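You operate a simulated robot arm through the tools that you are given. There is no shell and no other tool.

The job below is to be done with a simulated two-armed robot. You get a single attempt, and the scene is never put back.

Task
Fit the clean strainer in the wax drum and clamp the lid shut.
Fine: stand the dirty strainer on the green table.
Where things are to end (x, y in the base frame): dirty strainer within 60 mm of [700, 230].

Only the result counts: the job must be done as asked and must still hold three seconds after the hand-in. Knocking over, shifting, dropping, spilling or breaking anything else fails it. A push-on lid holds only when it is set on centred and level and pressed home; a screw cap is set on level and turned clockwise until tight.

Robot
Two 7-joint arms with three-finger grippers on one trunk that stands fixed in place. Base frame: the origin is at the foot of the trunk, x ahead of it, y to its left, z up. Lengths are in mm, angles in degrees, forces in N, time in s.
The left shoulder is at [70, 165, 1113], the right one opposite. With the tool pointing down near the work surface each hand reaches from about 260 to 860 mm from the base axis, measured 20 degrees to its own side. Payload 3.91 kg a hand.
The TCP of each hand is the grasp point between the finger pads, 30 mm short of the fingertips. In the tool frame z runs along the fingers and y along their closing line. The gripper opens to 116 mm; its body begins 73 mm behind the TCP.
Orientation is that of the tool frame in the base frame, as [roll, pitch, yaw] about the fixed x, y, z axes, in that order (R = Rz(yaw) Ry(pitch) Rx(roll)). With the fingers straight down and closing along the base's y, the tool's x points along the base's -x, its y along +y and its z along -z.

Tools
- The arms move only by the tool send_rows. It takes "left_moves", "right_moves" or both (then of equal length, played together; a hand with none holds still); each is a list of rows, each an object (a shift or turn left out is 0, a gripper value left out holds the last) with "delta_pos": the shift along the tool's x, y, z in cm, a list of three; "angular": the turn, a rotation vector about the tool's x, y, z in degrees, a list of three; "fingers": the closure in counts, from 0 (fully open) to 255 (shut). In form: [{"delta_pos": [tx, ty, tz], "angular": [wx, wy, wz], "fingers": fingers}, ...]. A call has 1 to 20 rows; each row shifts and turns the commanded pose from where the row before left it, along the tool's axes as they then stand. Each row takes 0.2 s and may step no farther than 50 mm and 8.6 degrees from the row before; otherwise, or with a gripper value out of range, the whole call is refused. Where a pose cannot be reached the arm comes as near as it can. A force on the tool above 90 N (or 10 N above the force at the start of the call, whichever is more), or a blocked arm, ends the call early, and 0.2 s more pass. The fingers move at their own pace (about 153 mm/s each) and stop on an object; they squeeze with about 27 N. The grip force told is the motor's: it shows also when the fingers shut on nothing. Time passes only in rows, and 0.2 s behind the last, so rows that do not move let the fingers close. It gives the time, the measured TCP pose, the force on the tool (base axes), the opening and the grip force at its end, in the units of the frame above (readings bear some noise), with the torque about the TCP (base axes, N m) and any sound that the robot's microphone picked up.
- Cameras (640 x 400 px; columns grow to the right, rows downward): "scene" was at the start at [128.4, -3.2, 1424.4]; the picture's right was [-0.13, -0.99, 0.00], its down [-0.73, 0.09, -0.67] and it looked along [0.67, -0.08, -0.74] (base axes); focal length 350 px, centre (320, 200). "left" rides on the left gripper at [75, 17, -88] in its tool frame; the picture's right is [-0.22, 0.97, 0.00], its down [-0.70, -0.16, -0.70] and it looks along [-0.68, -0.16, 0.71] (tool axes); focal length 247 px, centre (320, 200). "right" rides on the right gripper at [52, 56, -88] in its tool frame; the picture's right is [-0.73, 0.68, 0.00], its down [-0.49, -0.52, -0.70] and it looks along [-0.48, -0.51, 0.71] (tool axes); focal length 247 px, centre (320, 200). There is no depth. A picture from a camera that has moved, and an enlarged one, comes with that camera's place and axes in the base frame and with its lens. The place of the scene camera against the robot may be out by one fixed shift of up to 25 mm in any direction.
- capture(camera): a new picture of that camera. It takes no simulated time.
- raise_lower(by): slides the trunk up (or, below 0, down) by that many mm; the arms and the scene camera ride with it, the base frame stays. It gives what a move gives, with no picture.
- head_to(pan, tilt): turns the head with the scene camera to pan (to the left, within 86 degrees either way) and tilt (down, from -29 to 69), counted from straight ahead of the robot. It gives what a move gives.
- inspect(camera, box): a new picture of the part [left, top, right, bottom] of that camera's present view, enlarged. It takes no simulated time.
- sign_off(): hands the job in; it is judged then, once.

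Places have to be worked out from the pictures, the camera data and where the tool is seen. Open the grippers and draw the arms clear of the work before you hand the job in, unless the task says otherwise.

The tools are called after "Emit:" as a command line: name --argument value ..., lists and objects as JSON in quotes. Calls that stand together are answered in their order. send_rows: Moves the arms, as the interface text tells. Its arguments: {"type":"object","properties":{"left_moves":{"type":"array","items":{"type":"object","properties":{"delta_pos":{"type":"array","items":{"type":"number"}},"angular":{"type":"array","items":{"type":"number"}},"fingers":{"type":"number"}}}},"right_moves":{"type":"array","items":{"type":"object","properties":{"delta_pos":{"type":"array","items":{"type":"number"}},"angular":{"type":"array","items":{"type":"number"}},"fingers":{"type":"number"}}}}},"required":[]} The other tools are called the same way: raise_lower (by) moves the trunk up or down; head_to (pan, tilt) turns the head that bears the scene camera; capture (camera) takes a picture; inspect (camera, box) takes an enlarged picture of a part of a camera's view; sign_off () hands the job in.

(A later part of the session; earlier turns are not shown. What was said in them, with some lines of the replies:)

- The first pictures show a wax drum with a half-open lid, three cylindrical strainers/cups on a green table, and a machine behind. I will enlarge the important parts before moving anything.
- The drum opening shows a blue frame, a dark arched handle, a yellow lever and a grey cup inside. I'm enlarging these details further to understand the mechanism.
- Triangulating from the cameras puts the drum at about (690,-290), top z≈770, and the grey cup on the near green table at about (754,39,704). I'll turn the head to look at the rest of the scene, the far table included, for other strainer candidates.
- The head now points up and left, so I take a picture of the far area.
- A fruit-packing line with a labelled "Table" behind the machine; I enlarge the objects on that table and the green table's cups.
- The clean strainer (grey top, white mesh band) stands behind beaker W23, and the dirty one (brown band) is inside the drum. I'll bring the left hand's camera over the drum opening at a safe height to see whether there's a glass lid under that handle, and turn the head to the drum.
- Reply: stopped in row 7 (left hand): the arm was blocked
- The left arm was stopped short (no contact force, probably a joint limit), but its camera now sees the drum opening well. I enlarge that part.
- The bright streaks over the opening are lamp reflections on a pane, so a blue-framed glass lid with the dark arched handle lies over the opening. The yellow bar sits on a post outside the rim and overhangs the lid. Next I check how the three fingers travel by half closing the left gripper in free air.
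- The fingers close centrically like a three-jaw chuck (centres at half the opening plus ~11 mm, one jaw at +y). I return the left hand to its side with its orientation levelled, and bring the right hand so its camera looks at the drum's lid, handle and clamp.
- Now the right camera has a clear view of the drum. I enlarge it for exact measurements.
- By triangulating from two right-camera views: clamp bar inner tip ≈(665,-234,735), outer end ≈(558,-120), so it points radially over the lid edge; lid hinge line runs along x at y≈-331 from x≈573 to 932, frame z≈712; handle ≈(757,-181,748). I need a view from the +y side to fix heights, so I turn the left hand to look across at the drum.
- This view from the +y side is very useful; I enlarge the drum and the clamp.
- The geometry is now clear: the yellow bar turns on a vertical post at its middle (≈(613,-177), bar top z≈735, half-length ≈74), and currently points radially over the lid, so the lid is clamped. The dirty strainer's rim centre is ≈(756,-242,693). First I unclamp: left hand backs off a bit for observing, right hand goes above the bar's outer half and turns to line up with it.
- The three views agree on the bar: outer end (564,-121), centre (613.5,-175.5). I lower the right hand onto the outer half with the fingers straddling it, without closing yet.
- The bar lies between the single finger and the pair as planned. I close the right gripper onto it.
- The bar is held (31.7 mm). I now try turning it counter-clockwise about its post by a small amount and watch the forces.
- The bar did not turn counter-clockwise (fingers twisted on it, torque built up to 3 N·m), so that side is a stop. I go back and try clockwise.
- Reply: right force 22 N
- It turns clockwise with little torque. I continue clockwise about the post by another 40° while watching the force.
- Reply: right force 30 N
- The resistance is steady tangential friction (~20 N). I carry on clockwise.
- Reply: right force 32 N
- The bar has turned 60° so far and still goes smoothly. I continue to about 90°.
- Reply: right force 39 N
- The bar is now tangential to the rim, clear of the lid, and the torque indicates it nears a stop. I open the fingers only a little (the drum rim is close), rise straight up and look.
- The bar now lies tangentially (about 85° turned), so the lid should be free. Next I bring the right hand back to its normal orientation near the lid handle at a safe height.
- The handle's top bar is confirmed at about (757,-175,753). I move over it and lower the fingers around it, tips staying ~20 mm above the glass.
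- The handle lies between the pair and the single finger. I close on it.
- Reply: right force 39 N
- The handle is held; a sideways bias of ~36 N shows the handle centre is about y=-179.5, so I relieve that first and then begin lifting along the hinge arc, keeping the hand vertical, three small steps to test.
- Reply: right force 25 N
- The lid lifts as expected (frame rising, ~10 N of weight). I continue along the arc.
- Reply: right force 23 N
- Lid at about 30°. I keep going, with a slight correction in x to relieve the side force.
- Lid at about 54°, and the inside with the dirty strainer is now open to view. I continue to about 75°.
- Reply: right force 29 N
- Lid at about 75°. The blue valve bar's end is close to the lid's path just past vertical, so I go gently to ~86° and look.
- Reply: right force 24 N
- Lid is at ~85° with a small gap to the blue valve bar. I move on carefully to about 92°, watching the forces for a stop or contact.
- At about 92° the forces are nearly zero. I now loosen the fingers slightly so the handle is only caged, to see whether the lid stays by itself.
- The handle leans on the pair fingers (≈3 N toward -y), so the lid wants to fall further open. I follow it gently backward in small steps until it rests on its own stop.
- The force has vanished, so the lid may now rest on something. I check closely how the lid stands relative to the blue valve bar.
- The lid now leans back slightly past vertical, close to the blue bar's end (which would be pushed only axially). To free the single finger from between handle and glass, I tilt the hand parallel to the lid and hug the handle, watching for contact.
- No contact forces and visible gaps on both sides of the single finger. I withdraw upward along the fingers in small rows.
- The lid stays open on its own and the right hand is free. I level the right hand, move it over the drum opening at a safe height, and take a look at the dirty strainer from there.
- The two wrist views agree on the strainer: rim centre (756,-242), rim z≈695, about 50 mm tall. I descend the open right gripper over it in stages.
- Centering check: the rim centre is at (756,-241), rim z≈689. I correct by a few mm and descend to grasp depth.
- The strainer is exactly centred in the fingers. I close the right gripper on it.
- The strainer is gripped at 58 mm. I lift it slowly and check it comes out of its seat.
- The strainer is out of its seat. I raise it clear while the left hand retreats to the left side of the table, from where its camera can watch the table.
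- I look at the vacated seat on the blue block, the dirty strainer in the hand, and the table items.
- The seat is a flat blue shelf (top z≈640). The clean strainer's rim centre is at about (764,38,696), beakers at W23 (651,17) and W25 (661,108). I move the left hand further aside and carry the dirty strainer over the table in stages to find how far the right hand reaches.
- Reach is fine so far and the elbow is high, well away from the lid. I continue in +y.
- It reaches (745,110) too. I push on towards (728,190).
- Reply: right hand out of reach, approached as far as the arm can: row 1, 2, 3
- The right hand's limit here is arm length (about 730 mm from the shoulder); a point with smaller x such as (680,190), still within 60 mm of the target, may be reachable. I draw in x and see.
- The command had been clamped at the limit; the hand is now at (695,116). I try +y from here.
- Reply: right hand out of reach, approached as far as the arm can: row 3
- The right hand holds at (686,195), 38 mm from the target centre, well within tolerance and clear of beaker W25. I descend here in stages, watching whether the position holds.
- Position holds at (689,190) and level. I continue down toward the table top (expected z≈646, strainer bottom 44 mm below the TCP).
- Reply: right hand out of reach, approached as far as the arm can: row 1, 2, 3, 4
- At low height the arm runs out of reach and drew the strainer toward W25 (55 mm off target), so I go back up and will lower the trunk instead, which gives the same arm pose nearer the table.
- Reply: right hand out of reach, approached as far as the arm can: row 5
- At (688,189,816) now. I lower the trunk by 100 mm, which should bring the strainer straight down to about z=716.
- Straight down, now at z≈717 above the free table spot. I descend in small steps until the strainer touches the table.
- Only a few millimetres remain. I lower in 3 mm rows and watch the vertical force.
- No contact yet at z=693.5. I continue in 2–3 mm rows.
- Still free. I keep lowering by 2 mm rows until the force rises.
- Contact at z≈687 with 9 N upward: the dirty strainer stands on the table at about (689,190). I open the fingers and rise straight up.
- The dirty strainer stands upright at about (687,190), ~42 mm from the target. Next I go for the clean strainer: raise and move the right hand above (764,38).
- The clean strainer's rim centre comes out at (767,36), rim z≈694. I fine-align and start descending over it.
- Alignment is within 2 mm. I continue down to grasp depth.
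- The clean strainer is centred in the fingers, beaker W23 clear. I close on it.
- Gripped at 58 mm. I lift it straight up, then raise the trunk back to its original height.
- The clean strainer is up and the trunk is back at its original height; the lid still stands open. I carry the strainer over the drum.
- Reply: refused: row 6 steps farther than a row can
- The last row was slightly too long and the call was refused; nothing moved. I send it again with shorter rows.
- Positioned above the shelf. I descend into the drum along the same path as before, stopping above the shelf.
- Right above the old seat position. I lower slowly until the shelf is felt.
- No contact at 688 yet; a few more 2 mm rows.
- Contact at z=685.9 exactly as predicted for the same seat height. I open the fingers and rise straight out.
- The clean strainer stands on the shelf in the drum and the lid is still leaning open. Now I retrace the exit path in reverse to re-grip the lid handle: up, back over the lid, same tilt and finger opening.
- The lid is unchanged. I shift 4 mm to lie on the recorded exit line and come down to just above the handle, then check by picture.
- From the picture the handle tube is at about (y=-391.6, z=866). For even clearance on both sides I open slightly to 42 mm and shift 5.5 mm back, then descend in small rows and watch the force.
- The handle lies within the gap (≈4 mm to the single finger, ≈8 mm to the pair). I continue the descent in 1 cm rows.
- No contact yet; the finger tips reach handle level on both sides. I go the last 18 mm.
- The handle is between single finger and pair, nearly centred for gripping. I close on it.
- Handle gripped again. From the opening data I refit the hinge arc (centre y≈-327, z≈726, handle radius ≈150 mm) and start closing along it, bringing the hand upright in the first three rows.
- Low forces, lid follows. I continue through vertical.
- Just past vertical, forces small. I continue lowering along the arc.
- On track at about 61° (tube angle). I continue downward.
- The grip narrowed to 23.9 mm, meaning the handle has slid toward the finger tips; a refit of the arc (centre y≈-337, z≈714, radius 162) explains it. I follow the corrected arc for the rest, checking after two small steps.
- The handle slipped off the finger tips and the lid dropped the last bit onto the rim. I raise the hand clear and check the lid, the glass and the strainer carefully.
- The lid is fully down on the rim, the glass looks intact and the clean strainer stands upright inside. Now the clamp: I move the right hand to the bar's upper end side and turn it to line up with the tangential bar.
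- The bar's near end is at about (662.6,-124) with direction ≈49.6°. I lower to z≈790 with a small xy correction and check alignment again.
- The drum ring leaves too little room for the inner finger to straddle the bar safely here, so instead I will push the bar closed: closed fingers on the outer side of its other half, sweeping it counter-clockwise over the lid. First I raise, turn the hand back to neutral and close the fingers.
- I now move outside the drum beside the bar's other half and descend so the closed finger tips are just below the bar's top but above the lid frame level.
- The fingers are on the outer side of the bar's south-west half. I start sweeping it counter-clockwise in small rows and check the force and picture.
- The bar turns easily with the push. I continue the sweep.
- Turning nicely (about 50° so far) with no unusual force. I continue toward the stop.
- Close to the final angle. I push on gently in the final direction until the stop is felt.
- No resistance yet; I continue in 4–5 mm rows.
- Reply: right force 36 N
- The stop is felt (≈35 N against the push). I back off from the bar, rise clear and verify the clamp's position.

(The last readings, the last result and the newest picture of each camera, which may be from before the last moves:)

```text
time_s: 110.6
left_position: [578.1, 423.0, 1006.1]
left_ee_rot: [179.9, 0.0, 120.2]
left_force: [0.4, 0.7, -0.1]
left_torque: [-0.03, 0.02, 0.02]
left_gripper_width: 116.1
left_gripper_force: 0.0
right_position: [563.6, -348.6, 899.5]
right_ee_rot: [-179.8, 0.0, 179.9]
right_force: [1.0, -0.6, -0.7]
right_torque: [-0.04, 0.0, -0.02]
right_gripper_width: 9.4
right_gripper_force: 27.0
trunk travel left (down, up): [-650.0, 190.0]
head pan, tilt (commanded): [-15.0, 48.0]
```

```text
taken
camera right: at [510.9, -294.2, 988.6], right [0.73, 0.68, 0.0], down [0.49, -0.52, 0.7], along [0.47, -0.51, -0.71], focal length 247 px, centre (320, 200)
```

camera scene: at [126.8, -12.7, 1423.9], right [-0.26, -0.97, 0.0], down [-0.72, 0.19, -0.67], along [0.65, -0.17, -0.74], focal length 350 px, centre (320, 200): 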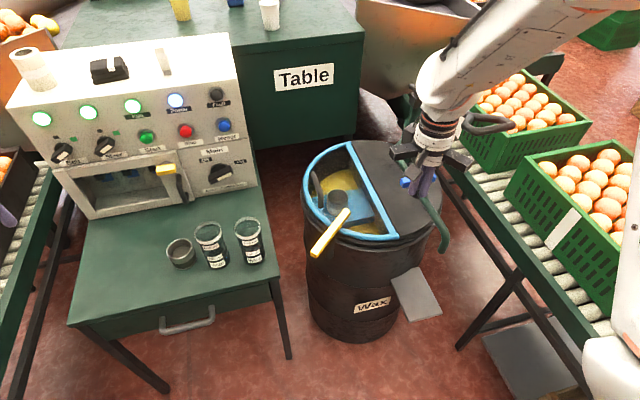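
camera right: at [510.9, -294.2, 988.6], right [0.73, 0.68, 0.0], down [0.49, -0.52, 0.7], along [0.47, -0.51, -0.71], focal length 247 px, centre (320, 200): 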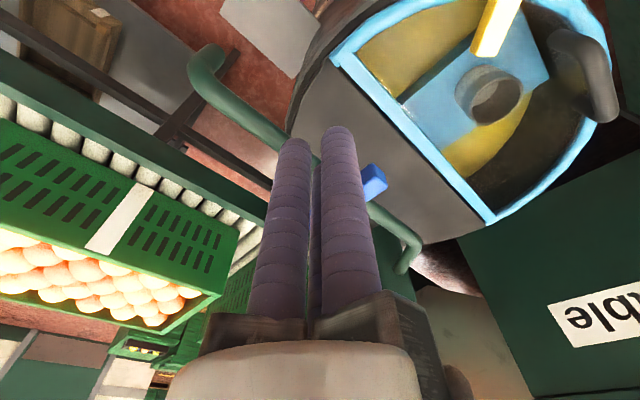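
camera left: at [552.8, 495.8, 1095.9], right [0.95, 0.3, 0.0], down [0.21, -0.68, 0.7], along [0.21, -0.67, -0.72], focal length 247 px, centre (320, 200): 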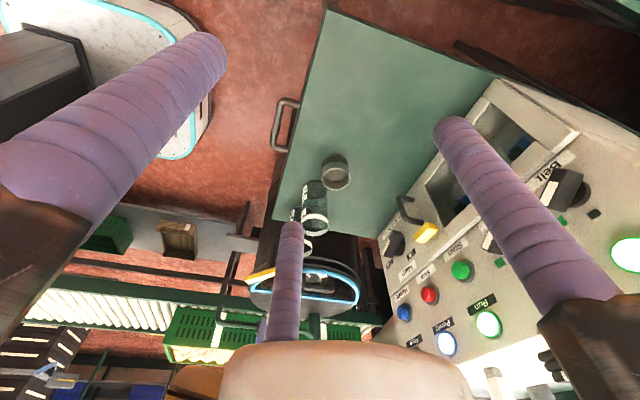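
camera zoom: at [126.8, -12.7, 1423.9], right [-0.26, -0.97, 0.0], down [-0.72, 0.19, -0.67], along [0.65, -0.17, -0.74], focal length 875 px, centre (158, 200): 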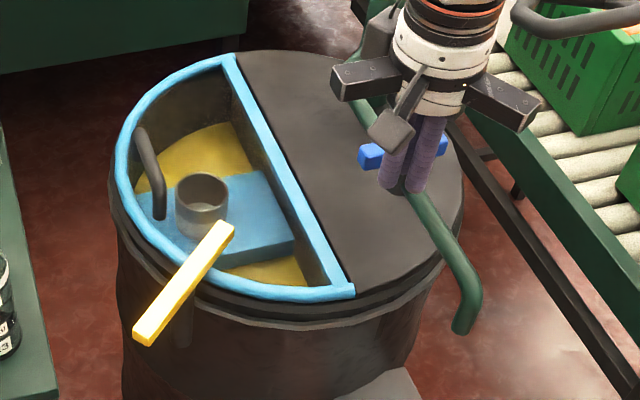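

The bar is back exactly at its original clamped picture position (ends at the same pixels), with the lid flush. I withdraw the right arm up and back to its starting place and open the gripper.

Emit:
send_rows --right_moves '[{"delta_pos": [0, 0, -4]}, {"delta_pos": [1.5, -0.5, -4]}, {"delta_pos": [3.5, -1.5, -2]}, {"delta_pos": [3.8, -1.8, -2]}, {"fingers": 0}, {}, {}]'

Emit:
capture --camera "scene"

Emit:
inspect --camera "scene" --box '[290, 120, 470, 290]'

Emit:
inspect --camera "scene" --box '[140, 190, 290, 300]'

Emit:
inspect --camera "left" --box '[220, 130, 400, 330]'

```text
time_s: 112.2
left_position: [576.4, 421.3, 1006.2]
left_ee_rot: [179.7, -0.1, 120.3]
left_force: [0.4, 0.6, 0.0]
left_torque: [0.0, 0.01, -0.02]
left_gripper_width: 116.0
left_gripper_force: 0.2
right_position: [472.1, -385.7, 1019.7]
right_ee_rot: [-179.9, 0.0, 179.8]
right_force: [-0.2, 0.2, 0.5]
right_torque: [-0.05, 0.01, 0.04]
right_gripper_width: 115.9
right_gripper_force: 0.1
trunk travel left (down, up): [-650.0, 190.0]
head pan, tilt (commanded): [-15.0, 48.0]
```

```text
taken
camera scene: at [125.8, -13.0, 1424.0], right [-0.26, -0.97, 0.0], down [-0.72, 0.19, -0.67], along [0.65, -0.17, -0.74], focal length 350 px, centre (320, 200)
```

scene: 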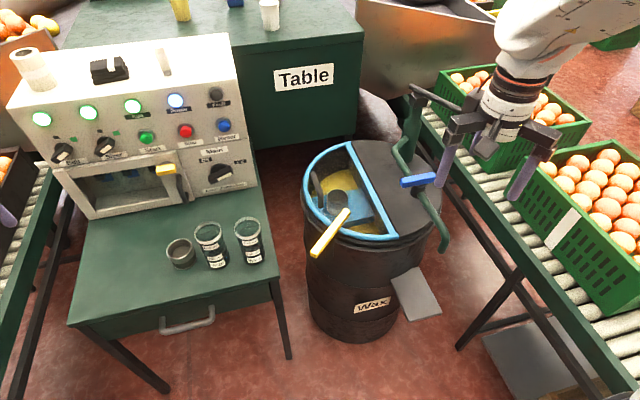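

```text
2.35 times, centred on (380, 205) of scene
camera zoom: at [125.8, -13.0, 1424.0], right [-0.26, -0.97, 0.0], down [-0.72, 0.19, -0.67], along [0.65, -0.17, -0.74], focal length 824 px, centre (179, 188)
```

zoom: 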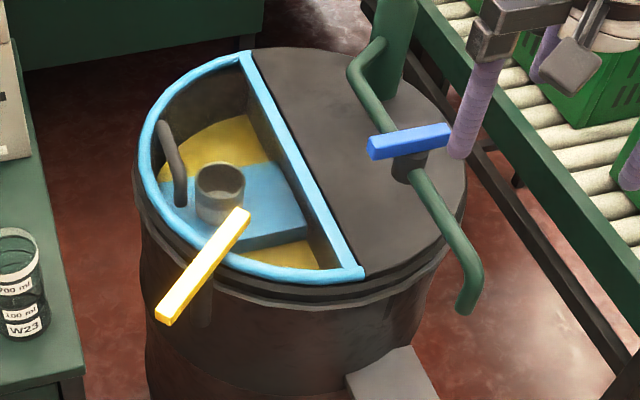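

```text
3.64 times, centred on (215, 245) of scene
camera zoom: at [125.8, -13.0, 1424.0], right [-0.26, -0.97, 0.0], down [-0.72, 0.19, -0.67], along [0.65, -0.17, -0.74], focal length 1273 px, centre (702, 36)
```

zoom: 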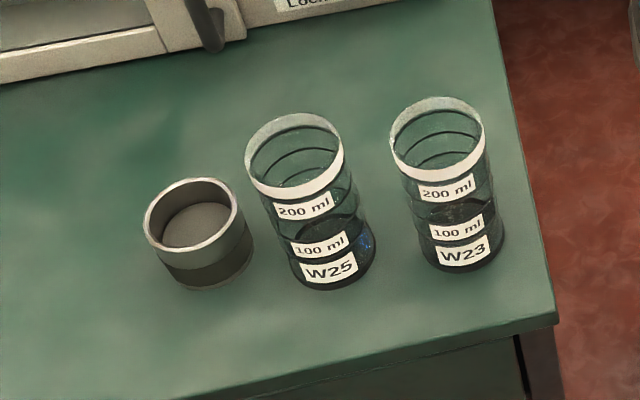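

```text
2.00 times, centred on (310, 230) of left
camera zoom: at [552.6, 496.1, 1095.8], right [0.95, 0.3, 0.0], down [0.21, -0.68, 0.7], along [0.21, -0.67, -0.72], focal length 494 px, centre (340, 140)
```

zoom: 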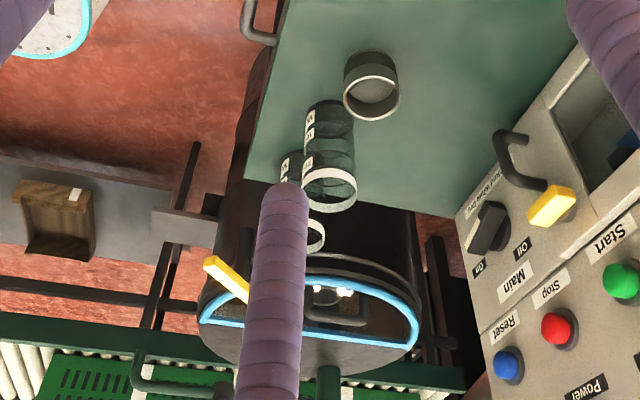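

Everything checks out: clean strainer on its seat under the closed lid, clamp bar at its clamped stop, blue valve and beakers untouched, dirty strainer upright at about (687,190) (within 60 mm of the target). Both grippers are open and the arms clear, so I hand the job in.

Emit:
sign_off

```text
The job is handed in.
```

I fitted the clean strainer in the wax drum, shut the lid and clamped it, and stood the dirty strainer on the green table. I've handed the job in, but the result hasn't been reported back to me.

- **Clean strainer:** it stands on the blue shelf in the drum, in the spot the dirty one came from.
- **Lid and clamp:** while I was closing the lid, the handle slipped out of the gripper and the lid dropped the last part of the way. It sits flush, and the glass and the strainer beneath it look undisturbed. I turned the yellow clamp bar back to its stop, and it looks the same as in the first pictures.
- **Dirty strainer:** it stands upright at about [688, 190]. That is about 42 mm from the target by the hand reading, and up to 47 mm by the cameras; the limit is 60 mm.
- **Everything else:** the beakers look unmoved in the last pictures. The open lid leaned back close to the blue valve bar and may have touched its end, but the bar looks unmoved.

Both grippers are open, the arms are clear of the work and the trunk is back at its starting height.
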